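You operate a simulated robot arm through the tools that you are given. There is no shell and no other tool. Be economical: measure what you need, move in short steps, check, and stop when the job is done.

You run a simulated robot arm. Do the job below in one go: nothing can be reset, and whatever is moved stays where it is left.

Task
Prime the doser, then give the blue vial 3 shots of pink reagent and put it back.
Fine: prime with one shot into the drip cup and no more; swing the spout back over it; same well as before.

The check looks at the end state, three seconds after you hand in, the way a careful person would. Anything else that was tipped, shoved, dropped, spilled or broken makes it a failure.

Robot
A 6-joint arm with a two-finger parallel gripper, fixed in place. Base frame: the origin is at the foot of the arm, x ahead of it, y to its left, z up; the work surface is at about z = 0.806. Lengths are in m, angles in degrees, forces in N, time in s.
With the tool pointing down near the work surface it reaches from about 0.24 to 0.64 m from the base axis. Its first joint turns from -66.0 to 66.0 degrees. Payload 2.7 kg.
The tool frame sits at the grasp point between the pads (the TCP): z along the fingers, y along the line on which they close. The tips reach 0.023 m beyond it. The gripper opens to 0.094 m. The fingers are 0.038 m wide and 0.01 m thick; the gripper's body (0.054 by 0.096 m) begins 0.039 m behind the TCP.
Orientation is that of the tool frame in the base frame, as a unit quaternion [w, x, y, z]. With the fingers straight down and closing along the base's y, the tool's x points along the base's -x, its y along +y and its z along -z.

Tools
- The arm moves only by the tool move_arm. Its argument "steps" is a list that holds one entry, the list of rows, each a list of 6 numbers: the shift along the base's x, y, z in m, then the turn, a rotation vector about the base's x, y, z in degrees. In form: [[[tx, ty, tz, ax, ay, az], ...]]. A call has 1 to 10 rows; each row shifts and turns the commanded pose from where the row before left it. "gripper" is the opening in per cent of the stroke, from 0 (shut) to 100 (fully open), set as the call begins (left out, the last holds). Each row takes 0.2 s and may step no farther than 0.05 m and 8.6 degrees from the row before; otherwise, or with a gripper value out of range, the whole call is refused. A pose out of reach is approached as far as the arm can. The call stops where the force on the tool passes 40 N (or 10 N more than at its start, if that is more) or the arm is blocked; 0.2 s more then pass. The fingers move at their own pace (about 0.045 m/s each) and stop on an object; they squeeze with about 30 N. The grip force told is the motor's: it shows also when the fingers shut on nothing. Time passes only in rows, and 0.2 s behind the last, so rows that do not move let the fingers close. It gives the time, the measured TCP pose, the force on the tool (base axes), the opening and the grip force at its end, in the units of the frame above (readings bear some noise).
- Cameras (640 x 400 px; columns grow to the right, rows downward): "scene" is fixed at [0.0606, -0.4209, 1.4119]; the picture's right is [0.89, -0.46, 0.00], its down [-0.23, -0.44, -0.87] and it looks along [0.40, 0.77, -0.50] (base axes); focal length 311 px, centre (320, 200). "wrist" rides on the gripper at [0.086, 0.016, -0.075] in the tool frame; the picture's right is [-0.18, 0.98, 0.00], its down [-0.58, -0.11, -0.81] and it looks along [-0.79, -0.15, 0.59] (tool axes); focal length 243 px, centre (320, 200).
- grab_frame(camera): a new picture of that camera. It takes no simulated time.
- measure_at(camera, pixels): for up to 12 pixels [column, row] of the newest picture of that camera ("zoom" is the newest enlarged one), the place [x, y, z] in the base frame of the surface seen there, good to about 0.002 m. It takes no simulated time.
- zoom(camera, box): a new picture of the part [left, top, right, bottom] of that camera's present view, enlarged. It takes no simulated time.
- finish_job(): hands the job in; it is judged then, once.

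Work in short steps. Measure before you move; look again where a grasp or a placing could have gone wrong, and mend it. You have 80 turns and 54 pictures in all, those below and enlarged ones among them. Open the gripper and draw the arm clear of the work before you hand the job in, unless the task says otherwise; then end with one line.

The tools are called as a command line: name --argument value ..., lists and objects as JSON in quotes. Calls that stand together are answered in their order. move_arm: Moves the arm, as the interface text tells. Its arguments: {"type":"object","properties":{"steps":{"type":"array","items":{"type":"array","items":{"type":"array","items":{"type":"number"}}}},"gripper":{"type":"number"}},"required":["steps"]} The other tools are called the same way: grab_frame (camera) takes a picture; measure_at (camera, pixels) gives the place of the surface under pixels of a picture; zoom (camera, box) takes an enlarged picture of a part of a camera's view; finish_job () hands the job in.

At the start:

```text
time_s: 0.0
eef_pos: [0.4186, 0.0615, 1.2364]
orientation: [0.001, 0.0, 1.0, 0.001]
force: [0.2, 0.1, -0.4]
grip_width: 0.094
gripper_force: 0.1
```

scene: 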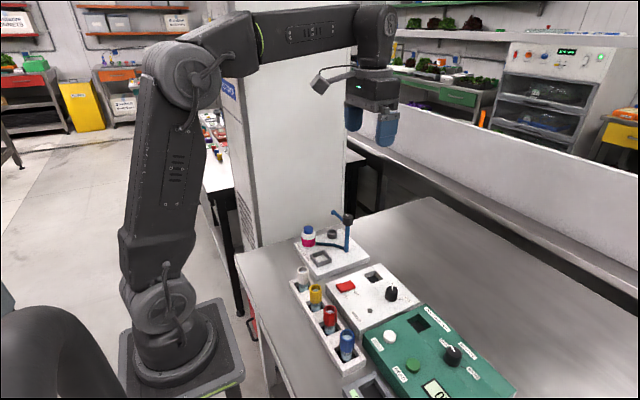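
wrist: 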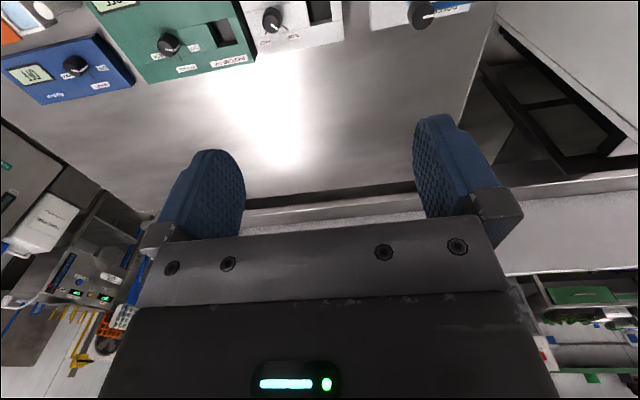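

The scene shows a doser near (330,245), a vial rack near (325,320) and instrument boxes. I zoom in on these.

zoom --camera "scene" --box '[270, 200, 400, 290]'

zoom --camera "scene" --box '[270, 250, 520, 400]'

```text
4.44 times, centred on (335, 245) of scene
```

zoom: 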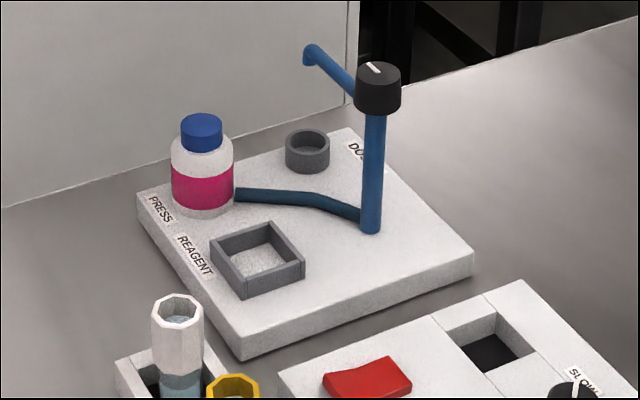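

```text
2.56 times, centred on (395, 325) of scene
```

zoom: 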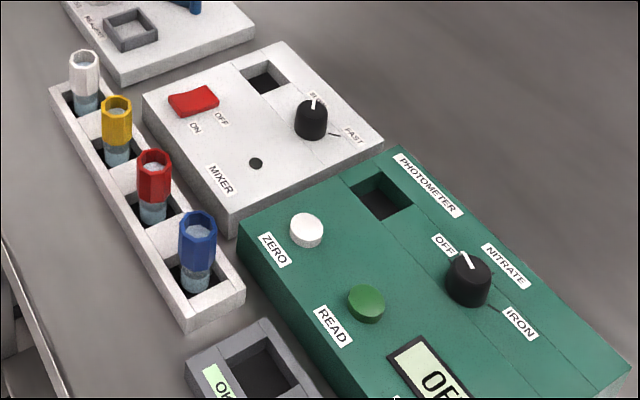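

I measure the doser features in the doser view first, taking a fresh zoom of it.

zoom --camera "scene" --box '[270, 200, 400, 290]'

measure_at --camera "zoom" --pixels '[[202, 122], [310, 50], [375, 70], [307, 132], [308, 150], [258, 262], [222, 252], [268, 228], [300, 262], [243, 292], [330, 300], [178, 310]]'

measure_at --camera "scene" --pixels '[[347, 337], [347, 350], [330, 312], [316, 288], [303, 270], [340, 370], [365, 355], [358, 370], [335, 352]]'

```text
4.44 times, centred on (335, 245) of scene
```

zoom: 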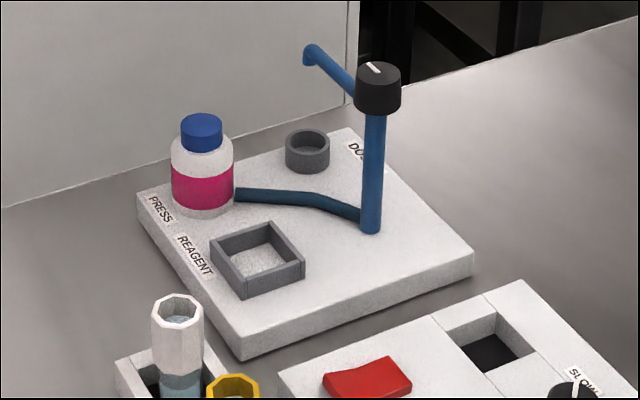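

```text
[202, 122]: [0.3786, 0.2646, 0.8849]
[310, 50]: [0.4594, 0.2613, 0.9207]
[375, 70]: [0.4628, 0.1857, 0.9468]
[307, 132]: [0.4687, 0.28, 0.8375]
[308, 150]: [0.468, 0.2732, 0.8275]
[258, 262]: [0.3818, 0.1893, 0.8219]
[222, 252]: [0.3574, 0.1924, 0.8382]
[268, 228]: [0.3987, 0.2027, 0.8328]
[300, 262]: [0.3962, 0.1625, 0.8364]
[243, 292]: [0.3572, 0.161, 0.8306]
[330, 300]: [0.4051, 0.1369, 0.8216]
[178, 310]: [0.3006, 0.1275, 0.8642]
```

```text
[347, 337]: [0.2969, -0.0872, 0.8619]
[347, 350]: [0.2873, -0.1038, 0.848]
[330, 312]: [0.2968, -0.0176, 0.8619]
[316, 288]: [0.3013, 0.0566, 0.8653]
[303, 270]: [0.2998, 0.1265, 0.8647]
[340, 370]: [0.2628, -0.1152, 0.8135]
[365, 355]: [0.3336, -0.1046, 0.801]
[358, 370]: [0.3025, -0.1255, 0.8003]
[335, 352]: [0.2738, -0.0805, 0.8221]
```

Spout tip ≈(0.46,0.262,0.92) sits over the drip cup ≈(0.465,0.27). The reagent cap (pump) is at ≈(0.379,0.266,0.886) and the vial seat at ≈(0.379,0.182). I shut the gripper and move above the cap.

move_arm --steps '[[[-0.005, 0.0255, -0.03, 0, 0, 0], [-0.005, 0.0255, -0.03, 0, 0, 0], [-0.005, 0.0255, -0.03, 0, 0, 0], [-0.005, 0.0255, -0.03, 0, 0, 0], [-0.005, 0.0255, -0.03, 0, 0, 0], [-0.005, 0.0255, -0.03, 0, 0, 0], [-0.005, 0.0255, -0.03, 0, 0, 0], [-0.005, 0.0255, -0.03, 0, 0, 0], [0, 0, 0, 0, 0, 0]]]' --gripper 0

grab_frame --camera "wrist"

zoom --camera "scene" --box '[270, 170, 400, 290]'

```text
time_s: 2.0
eef_pos: [0.3771, 0.2658, 0.9955]
orientation: [0.001, -0.001, 1.0, 0.0]
force: [-0.6, -0.2, 0.8]
grip_width: 0.0001
gripper_force: 29.7
```

```text
48 pictures are left
```

wrist: 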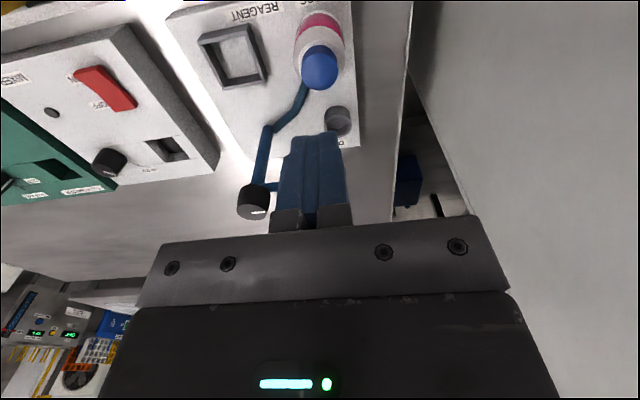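

```text
3.33 times, centred on (335, 230) of scene
```

zoom: 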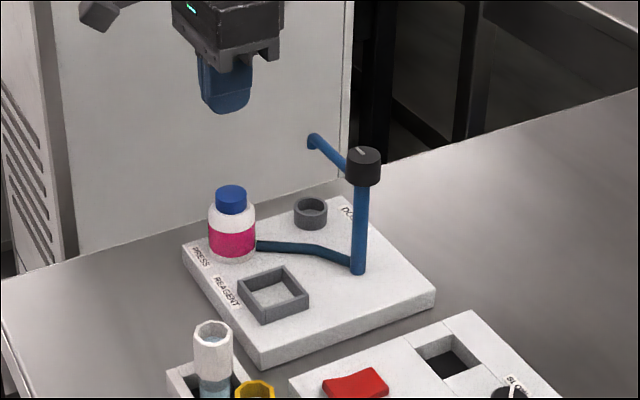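

Measure the cap top from the wrist view and descend to tips ≈0.895 (TCP 0.918).

measure_at --camera "wrist" --pixels '[[321, 66], [303, 66], [338, 66], [320, 50], [320, 86], [252, 192], [252, 208], [338, 118], [232, 55]]'

move_arm --steps '[[[0.001, 0.0, -0.04, 0, 0, 0], [0, 0, -0.03, 0, 0, 0], [0, 0, -0.007, 0, 0, 0], [0, 0, 0, 0, 0, 0]]]'

zoom --camera "scene" --box '[270, 170, 400, 290]'

```text
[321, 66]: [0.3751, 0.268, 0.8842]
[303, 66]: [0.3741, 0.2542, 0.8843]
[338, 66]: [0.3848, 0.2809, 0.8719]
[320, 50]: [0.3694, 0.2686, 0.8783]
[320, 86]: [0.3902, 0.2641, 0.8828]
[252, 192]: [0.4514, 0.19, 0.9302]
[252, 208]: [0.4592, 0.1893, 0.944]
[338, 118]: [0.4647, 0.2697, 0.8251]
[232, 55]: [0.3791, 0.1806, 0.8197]
```

```text
time_s: 3.0
eef_pos: [0.3803, 0.2669, 0.9187]
orientation: [0.001, 0.0, 1.0, 0.0]
force: [0.4, 0.3, 0.4]
grip_width: 0.0
gripper_force: 30.1
```

```text
3.33 times, centred on (335, 230) of scene
```

zoom: 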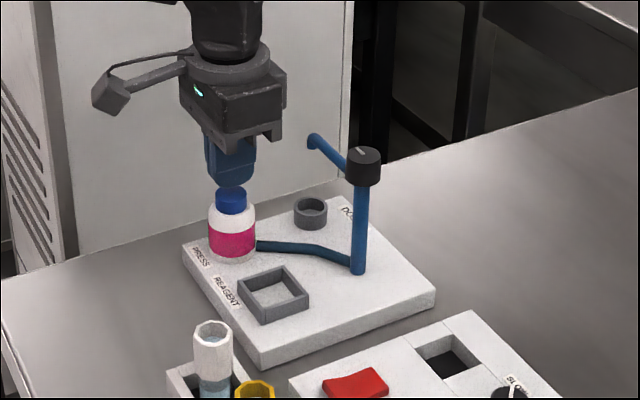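

Tips are about 10 mm above the cap, well aligned. I press down in small steps.

move_arm --steps '[[[0, 0, -0.006, 0, 0, 0], [0, 0, -0.003, 0, 0, 0], [0, 0, -0.002, 0, 0, 0], [0, 0, -0.001, 0, 0, 0], [0, 0, -0.001, 0, 0, 0]]]'

zoom --camera "scene" --box '[290, 200, 370, 260]'

```text
time_s: 4.2
eef_pos: [0.3803, 0.2673, 0.9064]
orientation: [0.002, 0.0, 1.0, 0.0]
force: [0.6, 1.7, 1.5]
grip_width: 0.0
gripper_force: 30.0
```

```text
6.67 times, centred on (330, 230) of scene
```

zoom: 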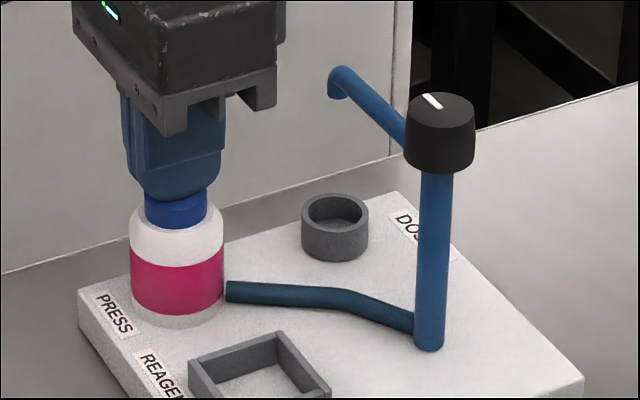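

Contact is just starting (force z ≈1.5 N at TCP 0.9064). I press a further 2 mm and check.

move_arm --steps '[[[0, 0, -0.001, 0, 0, 0], [0, 0, -0.001, 0, 0, 0]]]'

zoom --camera "scene" --box '[290, 200, 370, 260]'

```text
time_s: 4.8
eef_pos: [0.3799, 0.2661, 0.9049]
orientation: [0.001, 0.001, 1.0, 0.0]
force: [0.5, 1.9, 2.7]
grip_width: 0.0002
gripper_force: 29.4
```

```text
6.67 times, centred on (330, 230) of scene
```

zoom: 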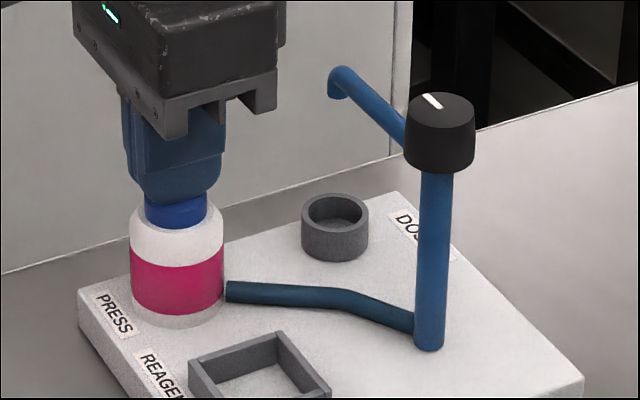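

The cap yields like a spring and no reagent shows yet. I continue 2 mm.

move_arm --steps '[[[0, 0, -0.001, 0, 0, 0], [0, 0, -0.001, 0, 0, 0]]]'

zoom --camera "scene" --box '[290, 200, 370, 260]'

```text
time_s: 5.4
eef_pos: [0.3793, 0.2663, 0.9027]
orientation: [0.001, -0.001, 1.0, 0.001]
force: [-0.8, 1.7, 3.8]
grip_width: 0.0
gripper_force: 30.5
```

```text
6.67 times, centred on (330, 230) of scene
```

zoom: 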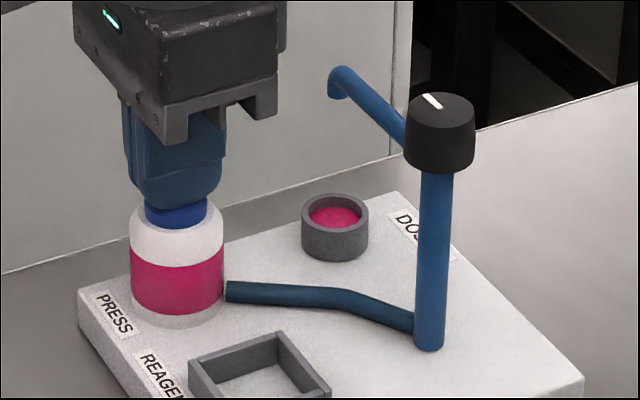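

The drip cup now shows pink at (332,217), so one prime shot is done. I lift straight off and travel above the blue vial, opening partway.

move_arm --steps '[[[0, 0, 0.04, 0, 0, 0], [0, 0, 0.04, 0, 0, 0], [0, 0, 0.04, 0, 0, 0]]]'

move_arm --steps '[[[-0.01, -0.044, 0, 0, 0, 0], [-0.01, -0.044, 0, 0, 0, 0], [-0.01, -0.044, 0, 0, 0, 0], [-0.01, -0.044, 0, 0, 0, 0], [-0.01, -0.044, 0, 0, 0, 0], [-0.01, -0.044, 0, 0, 0, 0], [-0.01, -0.044, 0, 0, 0, 0], [-0.01, -0.044, 0, 0, 0, 0], [0, 0, -0.02, 0, 0, 0], [0, 0, 0, 0, 0, 0]]]' --gripper 48

grab_frame --camera "wrist"

grab_frame --camera "scene"

```text
time_s: 6.2
eef_pos: [0.383, 0.27, 1.0232]
orientation: [0.0, 0.0, 1.0, -0.001]
force: [0.1, -0.3, -0.3]
grip_width: 0.0002
gripper_force: 30.2
```

```text
time_s: 8.4
eef_pos: [0.3005, -0.0863, 1.0025]
orientation: [0.001, 0.001, 1.0, 0.0]
force: [0.4, 0.2, -0.2]
grip_width: 0.045
gripper_force: 0.0
```

```text
42 pictures are left
```

wrist: 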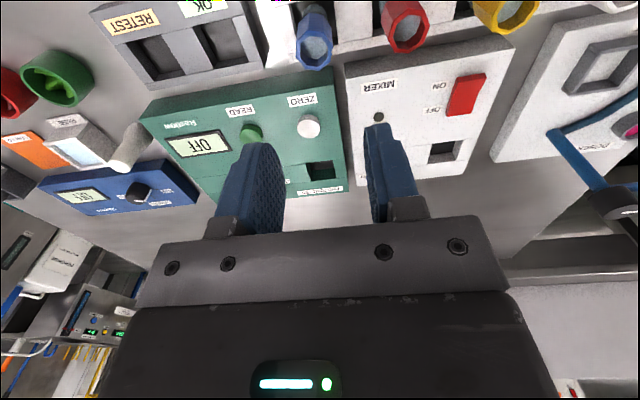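

```text
41 pictures are left
```

scene: 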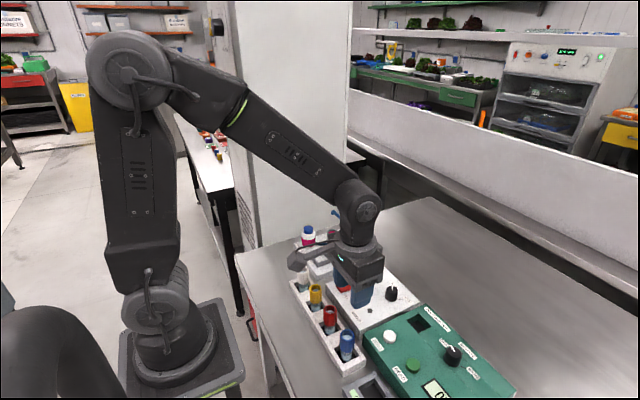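

The blue vial's collar is at about (314,48) in the wrist view. I measure its rim.

measure_at --camera "wrist" --pixels '[[297, 52], [331, 50], [315, 67], [313, 33], [315, 52], [407, 47], [385, 30], [427, 30], [350, 100], [300, 200]]'

zoom --camera "scene" --box '[310, 310, 390, 370]'

measure_at --camera "zoom" --pixels '[[273, 180], [325, 180], [300, 165], [300, 205], [290, 250], [290, 300], [300, 340], [220, 260], [330, 270], [280, 380]]'

```text
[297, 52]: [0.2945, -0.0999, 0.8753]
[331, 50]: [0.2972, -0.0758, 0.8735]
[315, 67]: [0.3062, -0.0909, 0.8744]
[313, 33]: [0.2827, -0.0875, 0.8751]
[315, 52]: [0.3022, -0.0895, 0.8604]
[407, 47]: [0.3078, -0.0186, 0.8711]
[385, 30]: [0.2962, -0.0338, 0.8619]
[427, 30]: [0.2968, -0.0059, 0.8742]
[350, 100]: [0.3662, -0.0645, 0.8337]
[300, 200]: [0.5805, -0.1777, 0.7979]
```

```text
6.67 times, centred on (350, 340) of scene
```

zoom: 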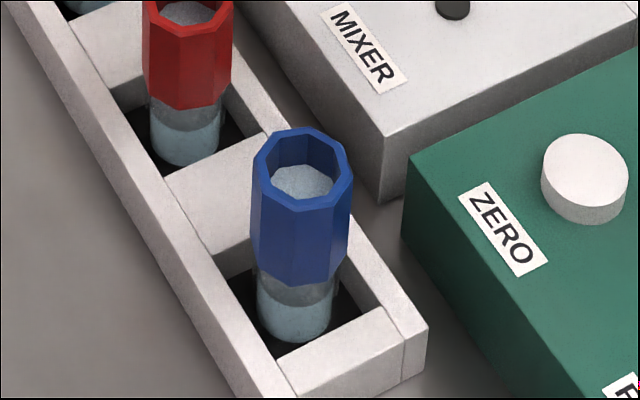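

```text
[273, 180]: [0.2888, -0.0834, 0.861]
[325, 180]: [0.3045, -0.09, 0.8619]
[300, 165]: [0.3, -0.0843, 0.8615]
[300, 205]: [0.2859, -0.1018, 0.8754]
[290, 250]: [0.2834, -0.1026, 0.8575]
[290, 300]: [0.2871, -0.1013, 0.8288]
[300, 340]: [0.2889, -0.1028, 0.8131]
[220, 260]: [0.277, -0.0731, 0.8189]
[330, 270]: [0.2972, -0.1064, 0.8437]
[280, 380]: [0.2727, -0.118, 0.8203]
```

Collar centre ≈(0.295,-0.088), spanning z 0.842–0.875, with the rack top at 0.82. I descend to TCP z≈0.859.

move_arm --steps '[[[-0.0055, -0.0015, -0.03, 0, 0, 0], [0, 0, -0.04, 0, 0, 0], [0, 0, -0.035, 0, 0, 0], [0, 0, -0.025, 0, 0, 0], [0, 0, -0.0135, 0, 0, 0], [0, 0, 0, 0, 0, 0]]]'

zoom --camera "scene" --box '[290, 280, 410, 370]'

grab_frame --camera "wrist"

```text
time_s: 9.8
eef_pos: [0.2952, -0.0888, 0.857]
orientation: [0.002, 0.0, 1.0, 0.0]
force: [-0.6, -0.4, 0.7]
grip_width: 0.0452
gripper_force: 0.0
```

```text
4.44 times, centred on (350, 325) of scene
```

zoom: 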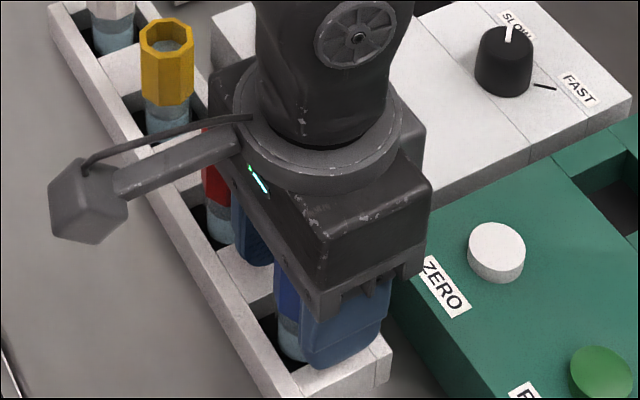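

```text
38 pictures are left
```

wrist: 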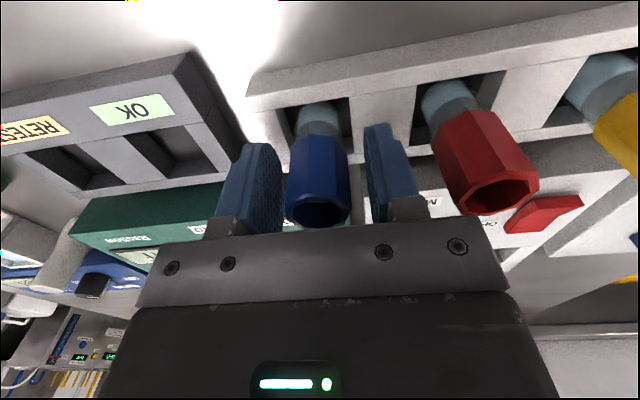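

The blue vial stands between the pads. I close, then lift.

move_arm --steps '[[[0, 0, 0, 0, 0, 0], [0, 0, 0, 0, 0, 0], [0, 0, 0, 0, 0, 0]]]' --gripper 0

move_arm --steps '[[[0, 0, 0.02, 0, 0, 0], [0, 0, 0.03, 0, 0, 0], [0, 0, 0.04, 0, 0, 0], [0, 0, 0.04, 0, 0, 0], [0, 0, 0.02, 0, 0, 0]]]'

grab_frame --camera "wrist"

zoom --camera "scene" --box '[290, 220, 410, 370]'

```text
time_s: 10.6
eef_pos: [0.2953, -0.0888, 0.8581]
orientation: [0.001, 0.0, 1.0, 0.001]
force: [0.1, 0.6, -0.2]
grip_width: 0.0274
gripper_force: 29.5
```

```text
time_s: 11.8
eef_pos: [0.2957, -0.0901, 1.0082]
orientation: [0.0, 0.001, 1.0, 0.0]
force: [0.0, 0.0, 0.1]
grip_width: 0.0277
gripper_force: 29.9
```

```text
37 pictures are left
```

wrist: 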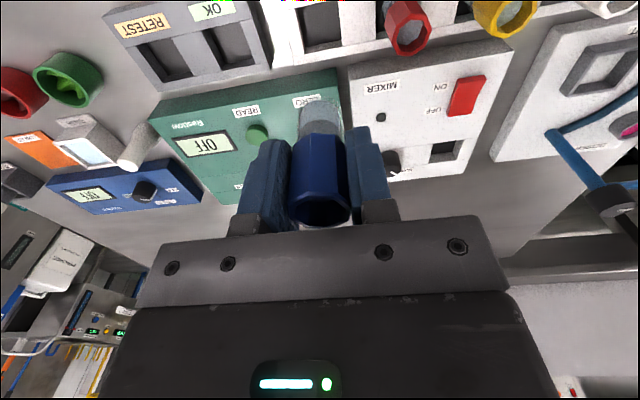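

```text
2.67 times, centred on (350, 295) of scene
```

zoom: 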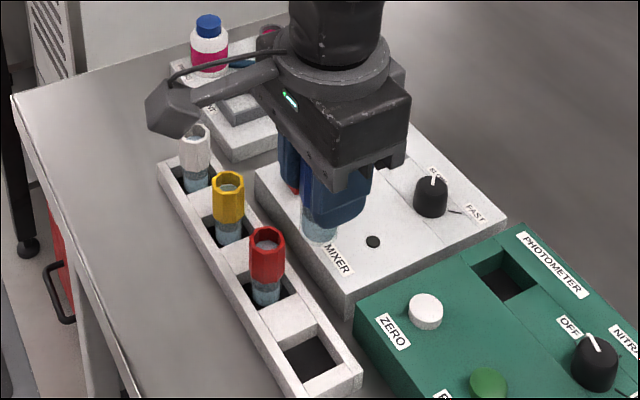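

The vial is held upright and the last rack well is empty. I carry it above the doser's square seat.

move_arm --steps '[[[0.0119, 0.0388, 0, 0, 0, 0], [0.0119, 0.0388, 0, 0, 0, 0], [0.0119, 0.0388, 0, 0, 0, 0], [0.0119, 0.0388, 0, 0, 0, 0], [0.0119, 0.0388, 0, 0, 0, 0], [0.0119, 0.0388, 0, 0, 0, 0], [0.0119, 0.0388, 0, 0, 0, 0], [0, 0, 0, 0, 0, 0]]]'

grab_frame --camera "wrist"

zoom --camera "scene" --box '[270, 190, 400, 290]'

```text
time_s: 13.6
eef_pos: [0.378, 0.1878, 1.0086]
orientation: [0.001, 0.001, 1.0, 0.0]
force: [-0.1, -0.8, 0.5]
grip_width: 0.0274
gripper_force: 29.9
```

```text
35 pictures are left
```

wrist: 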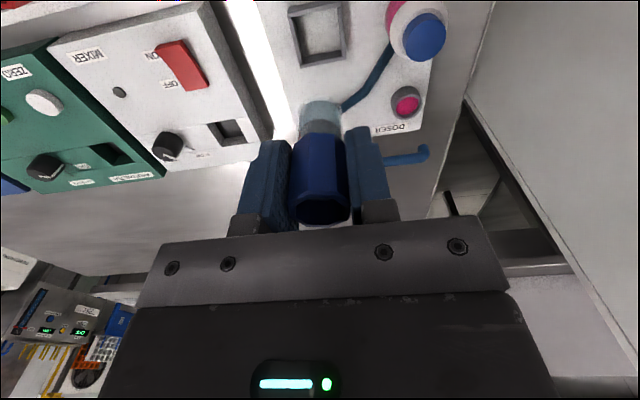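

```text
4.00 times, centred on (335, 240) of scene
```

zoom: 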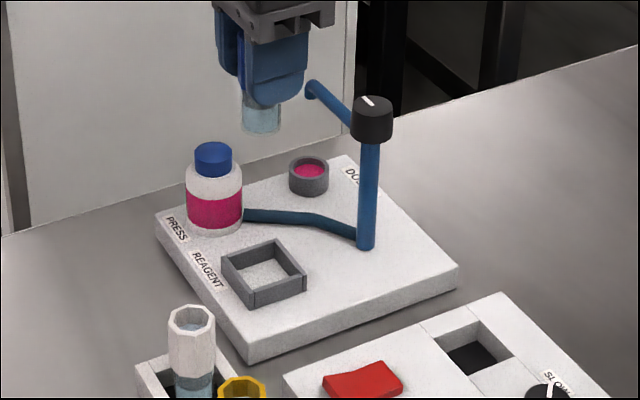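

I measure the seat's corners in the wrist view, and the vial bottom in the zoom.

measure_at --camera "wrist" --pixels '[[291, 12], [340, 4], [347, 58], [303, 66], [318, 32], [320, 103], [319, 60], [345, 30], [297, 38]]'

measure_at --camera "zoom" --pixels '[[262, 130], [262, 115], [244, 112], [279, 117], [223, 258], [275, 242], [305, 272], [253, 303], [265, 272], [232, 262], [272, 248], [296, 272]]'

```text
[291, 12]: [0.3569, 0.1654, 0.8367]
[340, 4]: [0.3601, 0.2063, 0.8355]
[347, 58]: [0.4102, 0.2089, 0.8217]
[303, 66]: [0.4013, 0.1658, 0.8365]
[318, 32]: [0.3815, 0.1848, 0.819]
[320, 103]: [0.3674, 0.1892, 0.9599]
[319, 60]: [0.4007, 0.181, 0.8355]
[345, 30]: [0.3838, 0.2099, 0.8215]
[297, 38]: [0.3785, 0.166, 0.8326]
```

```text
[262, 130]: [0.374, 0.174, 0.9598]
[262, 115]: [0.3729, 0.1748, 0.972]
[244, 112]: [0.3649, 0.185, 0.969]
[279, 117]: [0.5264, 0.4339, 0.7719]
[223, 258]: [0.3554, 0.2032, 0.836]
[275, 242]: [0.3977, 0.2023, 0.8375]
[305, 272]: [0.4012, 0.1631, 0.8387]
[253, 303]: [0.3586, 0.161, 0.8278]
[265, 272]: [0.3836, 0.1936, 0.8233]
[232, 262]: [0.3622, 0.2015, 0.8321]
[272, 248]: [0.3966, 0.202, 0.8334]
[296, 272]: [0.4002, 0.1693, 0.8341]
```

The seat centre is ≈(0.379,0.184), and the vial is over it (bottom ≈0.9597, floor ≈0.8195). I lower to just above the floor.

move_arm --steps '[[[0.001, 0, -0.04, 0, 0, 0], [0, 0, -0.04, 0, 0, 0], [0, 0, -0.03, 0, 0, 0], [0, 0, -0.015, 0, 0, 0], [0, 0, -0.007, 0, 0, 0], [0, 0, 0, 0, 0, 0]]]'

zoom --camera "scene" --box '[290, 200, 370, 270]'

grab_frame --camera "wrist"

```text
time_s: 15.0
eef_pos: [0.3783, 0.184, 0.8782]
orientation: [0.0, 0.0, 1.0, -0.001]
force: [0.5, 0.0, -0.9]
grip_width: 0.0272
gripper_force: 30.4
```

```text
5.71 times, centred on (330, 235) of scene
```

zoom: 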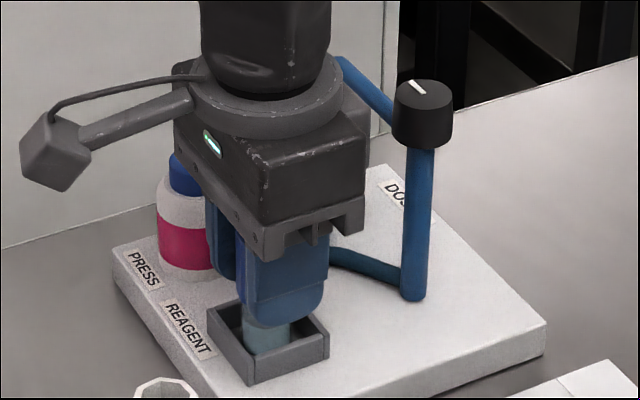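

```text
32 pictures are left
```

wrist: 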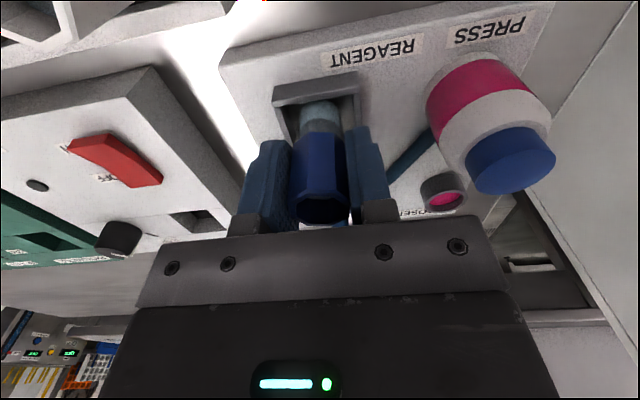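

The vial is inside the seat walls. I lower in small steps until it touches the floor.

move_arm --steps '[[[0, 0, -0.003, 0, 0, 0], [0, 0, -0.002, 0, 0, 0], [0, 0, -0.0015, 0, 0, 0], [0, 0, -0.0015, 0, 0, 0]]]'

zoom --camera "scene" --box '[305, 235, 345, 270]'

```text
time_s: 16.0
eef_pos: [0.3797, 0.185, 0.8694]
orientation: [0.003, 0.0, 1.0, 0.001]
force: [2.9, -0.8, 25.8]
grip_width: 0.0274
gripper_force: 29.4
```

```text
11.43 times, centred on (325, 252) of scene
```

zoom: 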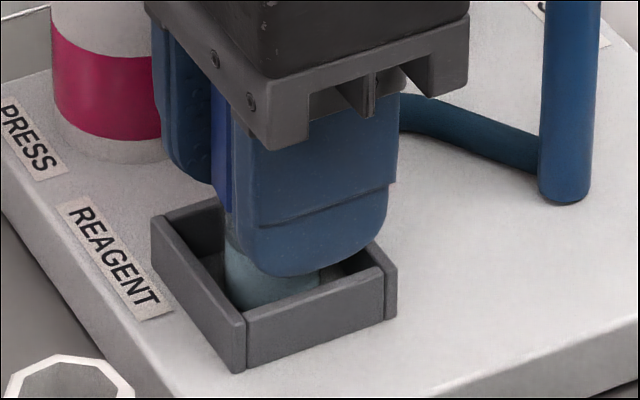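

Contact is 26 N, so the vial is seated. I back off 1 mm, open partially and rise.

move_arm --steps '[[[0, 0, 0.001, 0, 0, 0]]]'

move_arm --steps '[[[0, 0, 0, 0, 0, 0], [0, 0, 0, 0, 0, 0], [0, 0, 0.02, 0, 0, 0], [0, 0, 0.04, 0, 0, 0], [0, 0, 0.04, 0, 0, 0], [0, 0, 0.04, 0, 0, 0]]]' --gripper 48

zoom --camera "scene" --box '[280, 180, 400, 280]'

measure_at --camera "zoom" --pixels '[[350, 160], [366, 175], [335, 160], [342, 185], [346, 152], [240, 195], [250, 220], [180, 135]]'

```text
time_s: 16.4
eef_pos: [0.3795, 0.1849, 0.8705]
orientation: [0.003, -0.002, 1.0, 0.001]
force: [7.2, -0.5, 19.1]
grip_width: 0.0272
gripper_force: 29.5
```

```text
time_s: 17.8
eef_pos: [0.3787, 0.1826, 1.0104]
orientation: [0.001, 0.0, 1.0, 0.001]
force: [0.0, 1.0, -0.5]
grip_width: 0.0451
gripper_force: 0.0
```

```text
4.00 times, centred on (340, 230) of scene
```

zoom: 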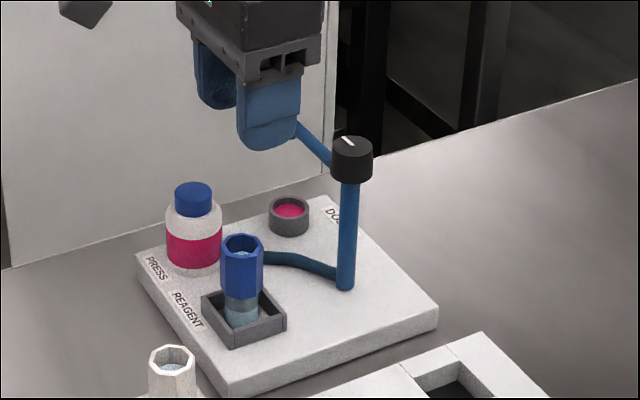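

```text
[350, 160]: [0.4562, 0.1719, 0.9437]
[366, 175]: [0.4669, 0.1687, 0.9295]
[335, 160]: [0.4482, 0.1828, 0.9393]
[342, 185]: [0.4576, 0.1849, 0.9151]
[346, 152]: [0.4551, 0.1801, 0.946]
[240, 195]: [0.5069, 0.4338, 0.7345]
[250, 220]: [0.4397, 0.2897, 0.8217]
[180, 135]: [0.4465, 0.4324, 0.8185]
```

The vial stands squarely in the seat. The knob axis is ≈(0.463,0.182), top ≈0.947, with the spout to +y. I move above it and turn the tool -90° so the fingers close along x.

move_arm --steps '[[[0.0085, 0, 0.002, 0, 0, -8.5], [0.0085, 0, 0.002, 0, 0, -8.5], [0.0085, 0, 0.002, 0, 0, -8.5], [0.0085, 0, 0.002, 0, 0, -8.5], [0.0085, 0, 0.002, 0, 0, -8.5], [0.0085, 0, 0, 0, 0, -8.5], [0.0085, 0, 0, 0, 0, -8.5], [0.0085, 0, 0, 0, 0, -8.5], [0.0085, 0, 0, 0, 0, -8.5], [0.0085, 0, 0, 0, 0, -8.5]]]'

move_arm --steps '[[[0, -0.0015, 0, 0, 0, -5], [0, 0, 0, 0, 0, 0]]]'

grab_frame --camera "wrist"

zoom --camera "scene" --box '[280, 180, 400, 280]'

```text
time_s: 20.0
eef_pos: [0.4636, 0.1824, 1.0206]
orientation: [0.001, 0.677, 0.736, -0.001]
force: [-1.4, 0.1, -0.4]
grip_width: 0.045
gripper_force: 0.2
```

```text
time_s: 20.6
eef_pos: [0.4637, 0.1827, 1.02]
orientation: [0.001, 0.708, 0.707, -0.001]
force: [-0.5, 0.1, 0.7]
grip_width: 0.0451
gripper_force: 0.0
```

```text
29 pictures are left
```

wrist: 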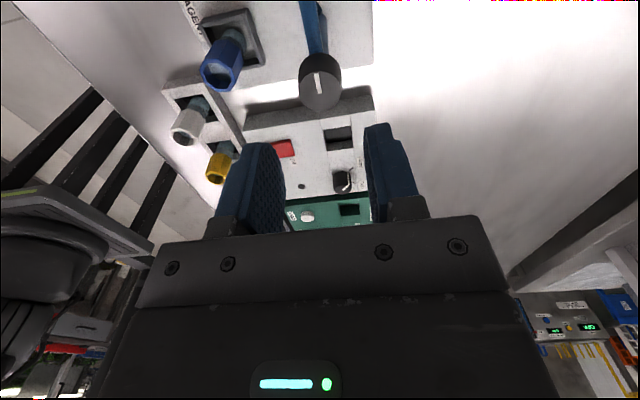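

```text
4.00 times, centred on (340, 230) of scene
```

zoom: 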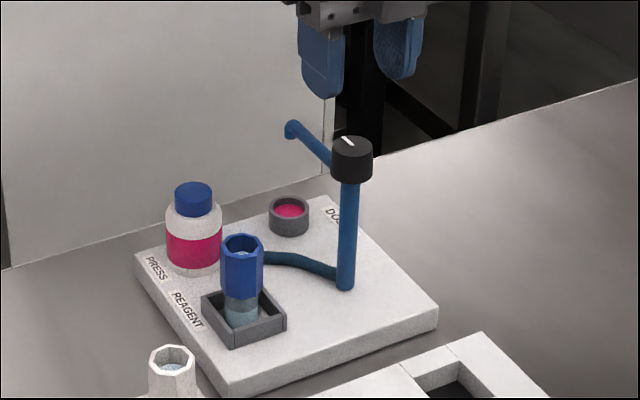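

The knob is at (320,80) in the wrist view. I measure its edges to confirm centring.

measure_at --camera "wrist" --pixels '[[303, 80], [338, 78], [320, 64], [320, 98], [320, 80], [312, 30], [314, 45]]'

measure_at --camera "zoom" --pixels '[[292, 128], [289, 137], [242, 240], [352, 148], [325, 155]]'

```text
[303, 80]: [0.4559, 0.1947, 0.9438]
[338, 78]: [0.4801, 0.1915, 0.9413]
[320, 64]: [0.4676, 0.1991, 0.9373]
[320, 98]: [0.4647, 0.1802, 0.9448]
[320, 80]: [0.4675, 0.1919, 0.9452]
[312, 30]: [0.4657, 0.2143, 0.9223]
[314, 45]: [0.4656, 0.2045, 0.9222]
```

```text
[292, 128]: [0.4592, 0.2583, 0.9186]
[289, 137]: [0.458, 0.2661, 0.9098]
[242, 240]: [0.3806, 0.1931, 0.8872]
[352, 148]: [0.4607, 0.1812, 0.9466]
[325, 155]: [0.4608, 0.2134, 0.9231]
```

Knob centre ≈(0.465,0.184), z≈0.925–0.946. I descend to TCP 0.953 (tips 0.930, above the spout tube), then check.

move_arm --steps '[[[0.0015, 0.0015, -0.03, 0, 0, 0], [0, 0, -0.025, 0, 0, 0], [0, 0, -0.012, 0, 0, 0], [0, 0, 0, 0, 0, 0]]]'

grab_frame --camera "wrist"

zoom --camera "scene" --box '[320, 190, 380, 240]'

```text
time_s: 21.6
eef_pos: [0.4674, 0.1847, 0.951]
orientation: [0.001, 0.707, 0.707, 0.0]
force: [1.0, -0.2, 0.5]
grip_width: 0.0451
gripper_force: 0.0
```

```text
27 pictures are left
```

wrist: 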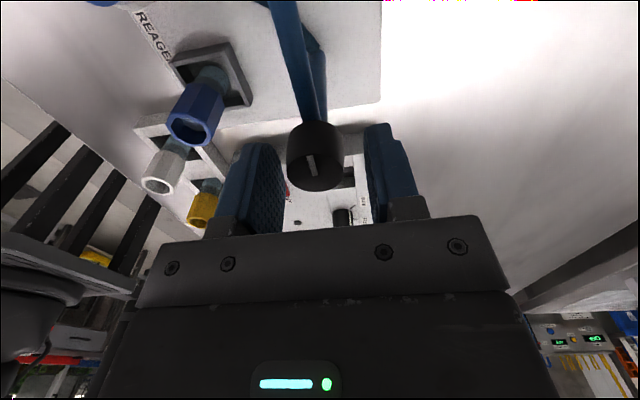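

```text
8.00 times, centred on (350, 215) of scene
```

zoom: 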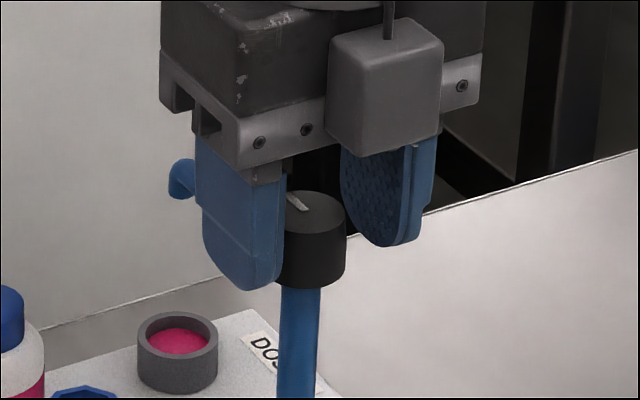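

The grey box in the scene zoom looks like the camera mount. I measure it to be sure about my tool yaw before gripping.

measure_at --camera "zoom" --pixels '[[370, 100], [430, 80], [260, 140], [460, 85], [240, 220], [370, 200], [310, 225], [180, 175], [315, 195]]'

measure_at --camera "wrist" --pixels '[[290, 170], [340, 165], [315, 185], [315, 170]]'

```text
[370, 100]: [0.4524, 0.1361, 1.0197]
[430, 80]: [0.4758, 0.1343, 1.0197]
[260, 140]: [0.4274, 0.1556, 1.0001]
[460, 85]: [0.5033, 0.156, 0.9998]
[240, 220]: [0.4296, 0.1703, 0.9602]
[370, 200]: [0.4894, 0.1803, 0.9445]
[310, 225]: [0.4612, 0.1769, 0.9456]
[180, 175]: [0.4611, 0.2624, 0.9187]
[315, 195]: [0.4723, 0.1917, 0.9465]
```

```text
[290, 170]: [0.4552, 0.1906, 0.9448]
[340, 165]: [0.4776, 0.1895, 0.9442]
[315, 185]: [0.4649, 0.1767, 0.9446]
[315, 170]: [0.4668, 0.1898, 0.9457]
```

The box is just another part of the gripper body at z≈1.02, and the knob centre x≈0.466 matches the TCP. I close on the knob.

move_arm --steps '[[[0, 0, 0, 0, 0, 0], [0, 0, 0, 0, 0, 0], [0, 0, 0, 0, 0, 0]]]' --gripper 0

move_arm --steps '[[[0, 0, 0, 0, 0, 5], [0, 0, 0, 0, 0, 5], [0, 0, 0, 0, 0, 5]]]'

zoom --camera "scene" --box '[300, 190, 380, 260]'

```text
time_s: 22.4
eef_pos: [0.465, 0.1843, 0.9489]
orientation: [-0.002, 0.707, 0.707, -0.002]
force: [-22.0, -0.1, 6.9]
grip_width: 0.0287
gripper_force: 45.1
```

```text
time_s: 23.2
eef_pos: [0.4651, 0.184, 0.9503]
orientation: [-0.001, 0.608, 0.794, -0.002]
force: [-14.0, 10.9, -19.3]
grip_width: 0.0284
gripper_force: 44.7
```

```text
5.71 times, centred on (340, 225) of scene
```

zoom: 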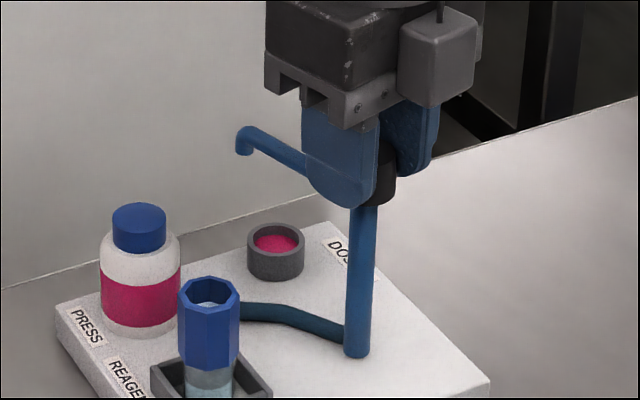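

The spout swings with the knob. I continue turning with a small x correction to relieve the side load.

move_arm --steps '[[[-0.001, 0, 0, 0, 0, 5], [0, 0, 0, 0, 0, 5], [0, 0, 0, 0, 0, 5], [0, 0, 0, 0, 0, 5], [0, 0, 0, 0, 0, 5], [0, 0, 0, 0, 0, 5]]]'

zoom --camera "scene" --box '[290, 190, 380, 260]'

```text
time_s: 24.1
eef_pos: [0.4655, 0.1844, 0.9504]
orientation: [0.002, 0.494, 0.87, 0.002]
force: [5.6, 2.8, -5.9]
grip_width: 0.0283
gripper_force: 44.9
stopped in row 4: the force on the tool passed its limit (the readings are from after the stop); the commanded pose is now the measured one
```

```text
5.71 times, centred on (335, 225) of scene
```

zoom: 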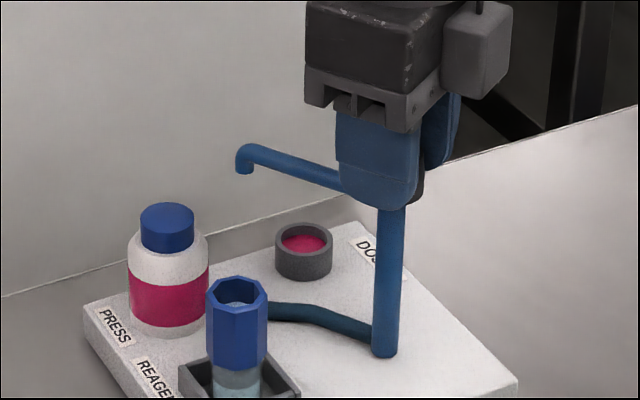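

The stop relieved the load (forces now small), with about 31° turned. I continue.

move_arm --steps '[[[0, 0, 0, 0, 0, 5], [0, 0, 0, 0, 0, 5], [0, 0, 0, 0, 0, 5], [0, 0, 0, 0, 0, 5], [0, 0, 0, 0, 0, 5], [0, 0, 0, 0, 0, 5]]]'

```text
time_s: 25.5
eef_pos: [0.4653, 0.1838, 0.9502]
orientation: [0.002, 0.251, 0.968, 0.001]
force: [20.6, 10.3, -11.2]
grip_width: 0.0284
gripper_force: 45.3
```

Turned 61°. Another 25°, relieving x slightly (force +20 in x).

move_arm --steps '[[[0.001, 0, 0, 0, 0, 5], [0, 0, 0, 0, 0, 5], [0, 0, 0, 0, 0, 5], [0, 0, 0, 0, 0, 5], [0, 0, 0, 0, 0, 5], [0, 0, 0, 0, 0, 0]]]'

zoom --camera "scene" --box '[290, 190, 380, 260]'

measure_at --camera "zoom" --pixels '[[220, 215], [210, 225], [240, 290], [300, 215]]'

```text
time_s: 26.9
eef_pos: [0.4672, 0.1835, 0.9504]
orientation: [0.001, 0.036, 0.999, 0.001]
force: [7.8, 24.9, -7.9]
grip_width: 0.0285
gripper_force: 44.9
```

```text
5.71 times, centred on (335, 225) of scene
```

zoom: 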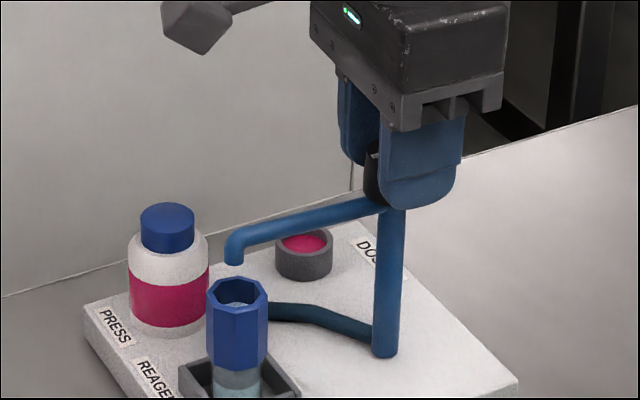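

```text
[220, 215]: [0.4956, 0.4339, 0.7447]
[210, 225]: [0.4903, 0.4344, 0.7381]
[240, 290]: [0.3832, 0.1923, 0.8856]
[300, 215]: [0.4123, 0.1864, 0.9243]
```

The spout tip is now at about (234,250) in the zoom. I measure it against the vial.

measure_at --camera "zoom" --pixels '[[234, 242], [234, 258], [229, 250], [240, 250], [268, 228], [330, 210], [212, 288], [265, 290], [238, 312], [238, 279]]'

```text
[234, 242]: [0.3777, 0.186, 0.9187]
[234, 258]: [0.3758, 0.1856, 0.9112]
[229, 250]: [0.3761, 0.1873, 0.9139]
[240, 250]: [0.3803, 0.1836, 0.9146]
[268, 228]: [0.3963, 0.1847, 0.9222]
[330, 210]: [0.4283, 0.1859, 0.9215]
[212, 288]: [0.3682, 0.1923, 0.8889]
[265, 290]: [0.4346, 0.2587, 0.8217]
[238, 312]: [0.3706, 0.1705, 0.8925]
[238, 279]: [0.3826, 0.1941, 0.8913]
```

The tip centre is ≈(0.380,0.1895) against the vial centre ≈(0.379,0.184), so about 4° more is needed. I turn and measure again.

move_arm --steps '[[[0, 0, 0, 0, 0, 4], [0, 0.001, 0, 0, 0, 0], [0, 0, 0, 0, 0, 0]]]'

zoom --camera "scene" --box '[290, 190, 380, 260]'

measure_at --camera "zoom" --pixels '[[232, 246], [232, 260], [268, 230], [330, 213], [228, 254], [238, 254]]'

```text
time_s: 27.7
eef_pos: [0.4659, 0.1845, 0.9497]
orientation: [0.002, 0.002, 1.0, 0.0]
force: [2.6, 18.5, -9.9]
grip_width: 0.0287
gripper_force: 45.1
```

```text
5.71 times, centred on (335, 225) of scene
```

zoom: 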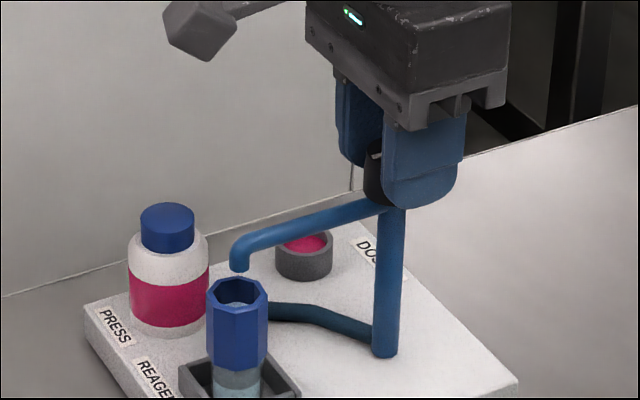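

```text
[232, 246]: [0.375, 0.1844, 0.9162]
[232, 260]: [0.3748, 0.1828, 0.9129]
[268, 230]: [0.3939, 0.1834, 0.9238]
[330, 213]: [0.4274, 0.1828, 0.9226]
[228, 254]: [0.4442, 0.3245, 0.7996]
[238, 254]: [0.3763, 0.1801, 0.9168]
```

The tip is within about 2 mm of the vial axis, inside the opening. I release the knob and rise.

move_arm --steps '[[[0, 0, 0, 0, 0, 0], [0, 0, 0, 0, 0, 0], [0, 0, 0, 0, 0, 0], [0, 0, 0.03, 0, 0, 0], [0, 0, 0.04, 0, 0, 0], [0, 0, 0, 0, 0, 0]]]' --gripper 50

grab_frame --camera "wrist"

```text
time_s: 29.1
eef_pos: [0.4652, 0.1876, 1.0222]
orientation: [0.001, 0.001, 1.0, -0.001]
force: [-0.1, -0.4, -0.4]
grip_width: 0.0467
gripper_force: 0.0
```

```text
21 pictures are left
```

wrist: 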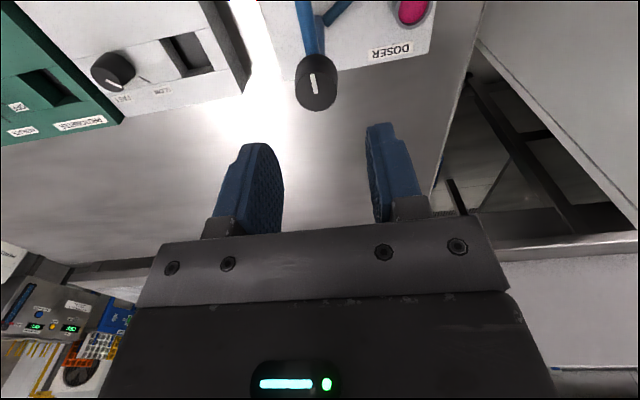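

The knob is released and the spout stays put. I shut the gripper and go above the cap.

move_arm --steps '[[[-0.0287, 0.027, 0, 0, 0, 0], [-0.0287, 0.027, 0, 0, 0, 0], [-0.0287, 0.0265, 0, 0, 0, 0], [0, 0, -0.035, 0, 0, 0], [0, 0, -0.035, 0, 0, 0], [0, 0, -0.02, 0, 0, 0], [0, 0, 0, 0, 0, 0], [0, 0, 0, 0, 0, 0]]]' --gripper 0

grab_frame --camera "wrist"

zoom --camera "scene" --box '[280, 200, 370, 270]'

```text
time_s: 30.9
eef_pos: [0.3796, 0.2658, 0.9303]
orientation: [0.001, 0.002, 1.0, 0.001]
force: [0.4, 0.5, 0.4]
grip_width: 0.0002
gripper_force: 30.5
```

```text
20 pictures are left
```

wrist: 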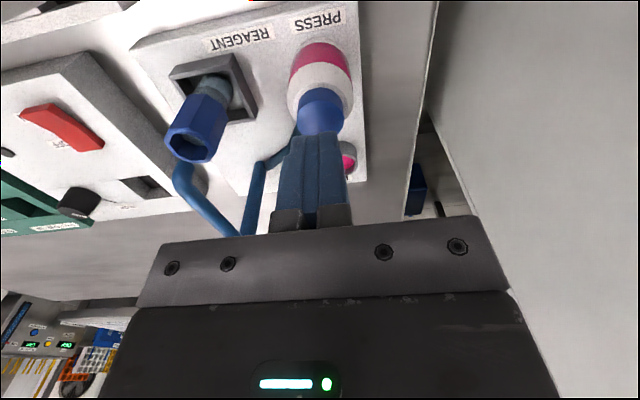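

```text
5.71 times, centred on (325, 235) of scene
```

zoom: 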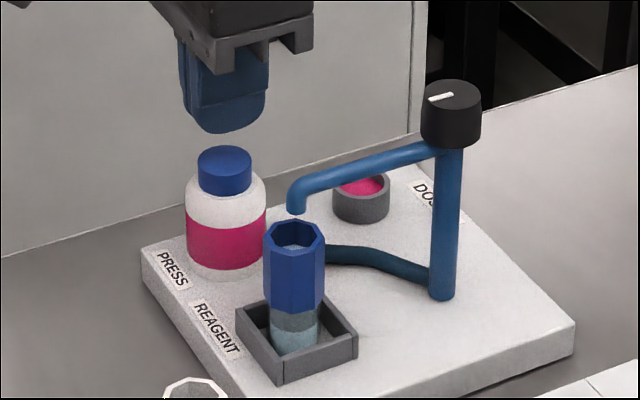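

The spout tip is right over the vial opening. First shot: press about 30 mm down (to ≈0.901).

move_arm --steps '[[[0, 0, -0.015, 0, 0, 0], [0, 0, -0.006, 0, 0, 0], [0, 0, -0.003, 0, 0, 0], [0, 0, -0.002, 0, 0, 0], [0, 0, -0.002, 0, 0, 0], [0, 0, -0.001, 0, 0, 0]]]'

zoom --camera "scene" --box '[290, 220, 350, 265]'

```text
time_s: 32.3
eef_pos: [0.3803, 0.2648, 0.9008]
orientation: [0.002, 0.002, 1.0, 0.001]
force: [0.0, -1.9, 5.4]
grip_width: 0.0
gripper_force: 29.8
```

```text
8.89 times, centred on (320, 242) of scene
```

zoom: 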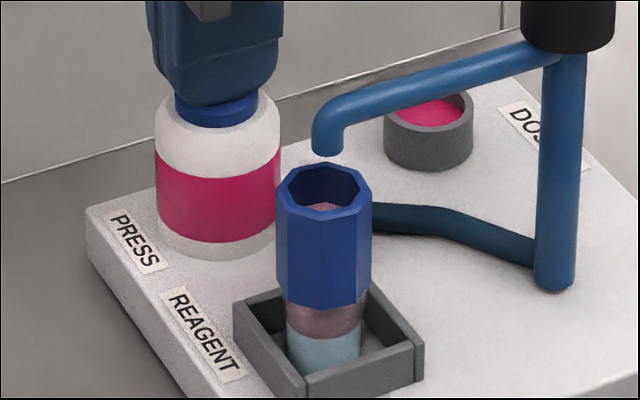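

The vial shows a pink tint and no drip outside, so shot 1 is in. I release fully.

move_arm --steps '[[[0, 0, 0.009, 0, 0, 0], [0, 0, 0.009, 0, 0, 0], [0, 0, 0, 0, 0, 0], [0, 0, 0, 0, 0, 0], [0, 0, 0, 0, 0, 0]]]'

zoom --camera "scene" --box '[290, 220, 350, 265]'

```text
time_s: 33.5
eef_pos: [0.3811, 0.2656, 0.9208]
orientation: [0.001, 0.001, 1.0, 0.001]
force: [-0.1, -0.6, 0.6]
grip_width: 0.0001
gripper_force: 30.0
```

```text
8.89 times, centred on (320, 242) of scene
```

zoom: 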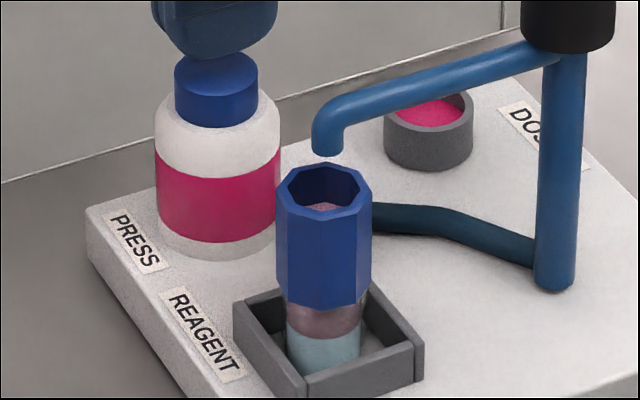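

The cap sprang back up. Shot 2: press 18 mm again to the same depth.

move_arm --steps '[[[0, 0, -0.009, 0, 0, 0], [0, 0, -0.004, 0, 0, 0], [0, 0, -0.002, 0, 0, 0], [0, 0, -0.002, 0, 0, 0], [0, 0, -0.001, 0, 0, 0]]]'

zoom --camera "scene" --box '[290, 220, 350, 265]'

```text
time_s: 34.7
eef_pos: [0.3802, 0.2653, 0.9019]
orientation: [0.001, 0.002, 1.0, 0.001]
force: [2.2, -0.9, 4.1]
grip_width: 0.0
gripper_force: 30.2
```

```text
8.89 times, centred on (320, 242) of scene
```

zoom: 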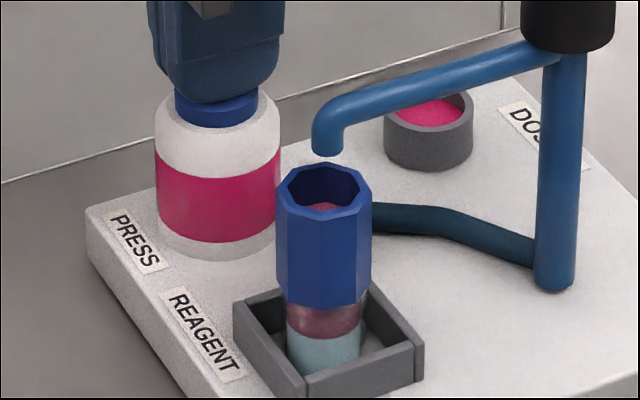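

The band in the vial is pinker (shot 2). I release, then press for shot 3.

move_arm --steps '[[[0, 0, 0.009, 0, 0, 0], [0, 0, 0.009, 0, 0, 0], [0, 0, 0, 0, 0, 0], [0, 0, 0, 0, 0, 0], [0, 0, 0, 0, 0, 0]]]'

move_arm --steps '[[[0, 0, -0.009, 0, 0, 0], [0, 0, -0.004, 0, 0, 0], [0, 0, -0.002, 0, 0, 0], [0, 0, -0.002, 0, 0, 0], [0, 0, -0.001, 0, 0, 0]]]'

zoom --camera "scene" --box '[290, 220, 350, 265]'

```text
time_s: 35.9
eef_pos: [0.3811, 0.2643, 0.9202]
orientation: [0.0, 0.001, 1.0, 0.001]
force: [-0.5, -1.2, 0.2]
grip_width: 0.0
gripper_force: 29.9
```

```text
time_s: 37.1
eef_pos: [0.3805, 0.2652, 0.9029]
orientation: [0.001, 0.002, 1.0, 0.001]
force: [1.4, 2.2, 3.7]
grip_width: 0.0
gripper_force: 29.7
```

```text
8.89 times, centred on (320, 242) of scene
```

zoom: 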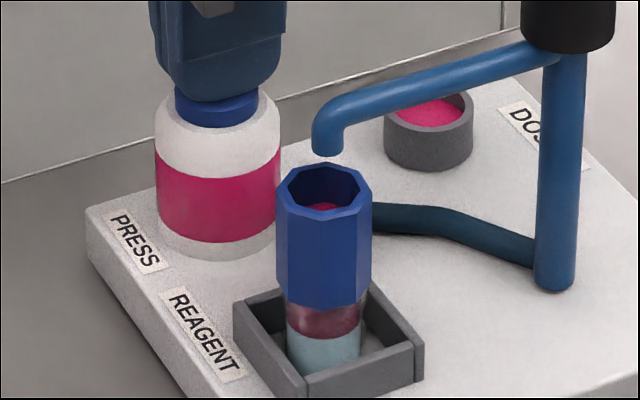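

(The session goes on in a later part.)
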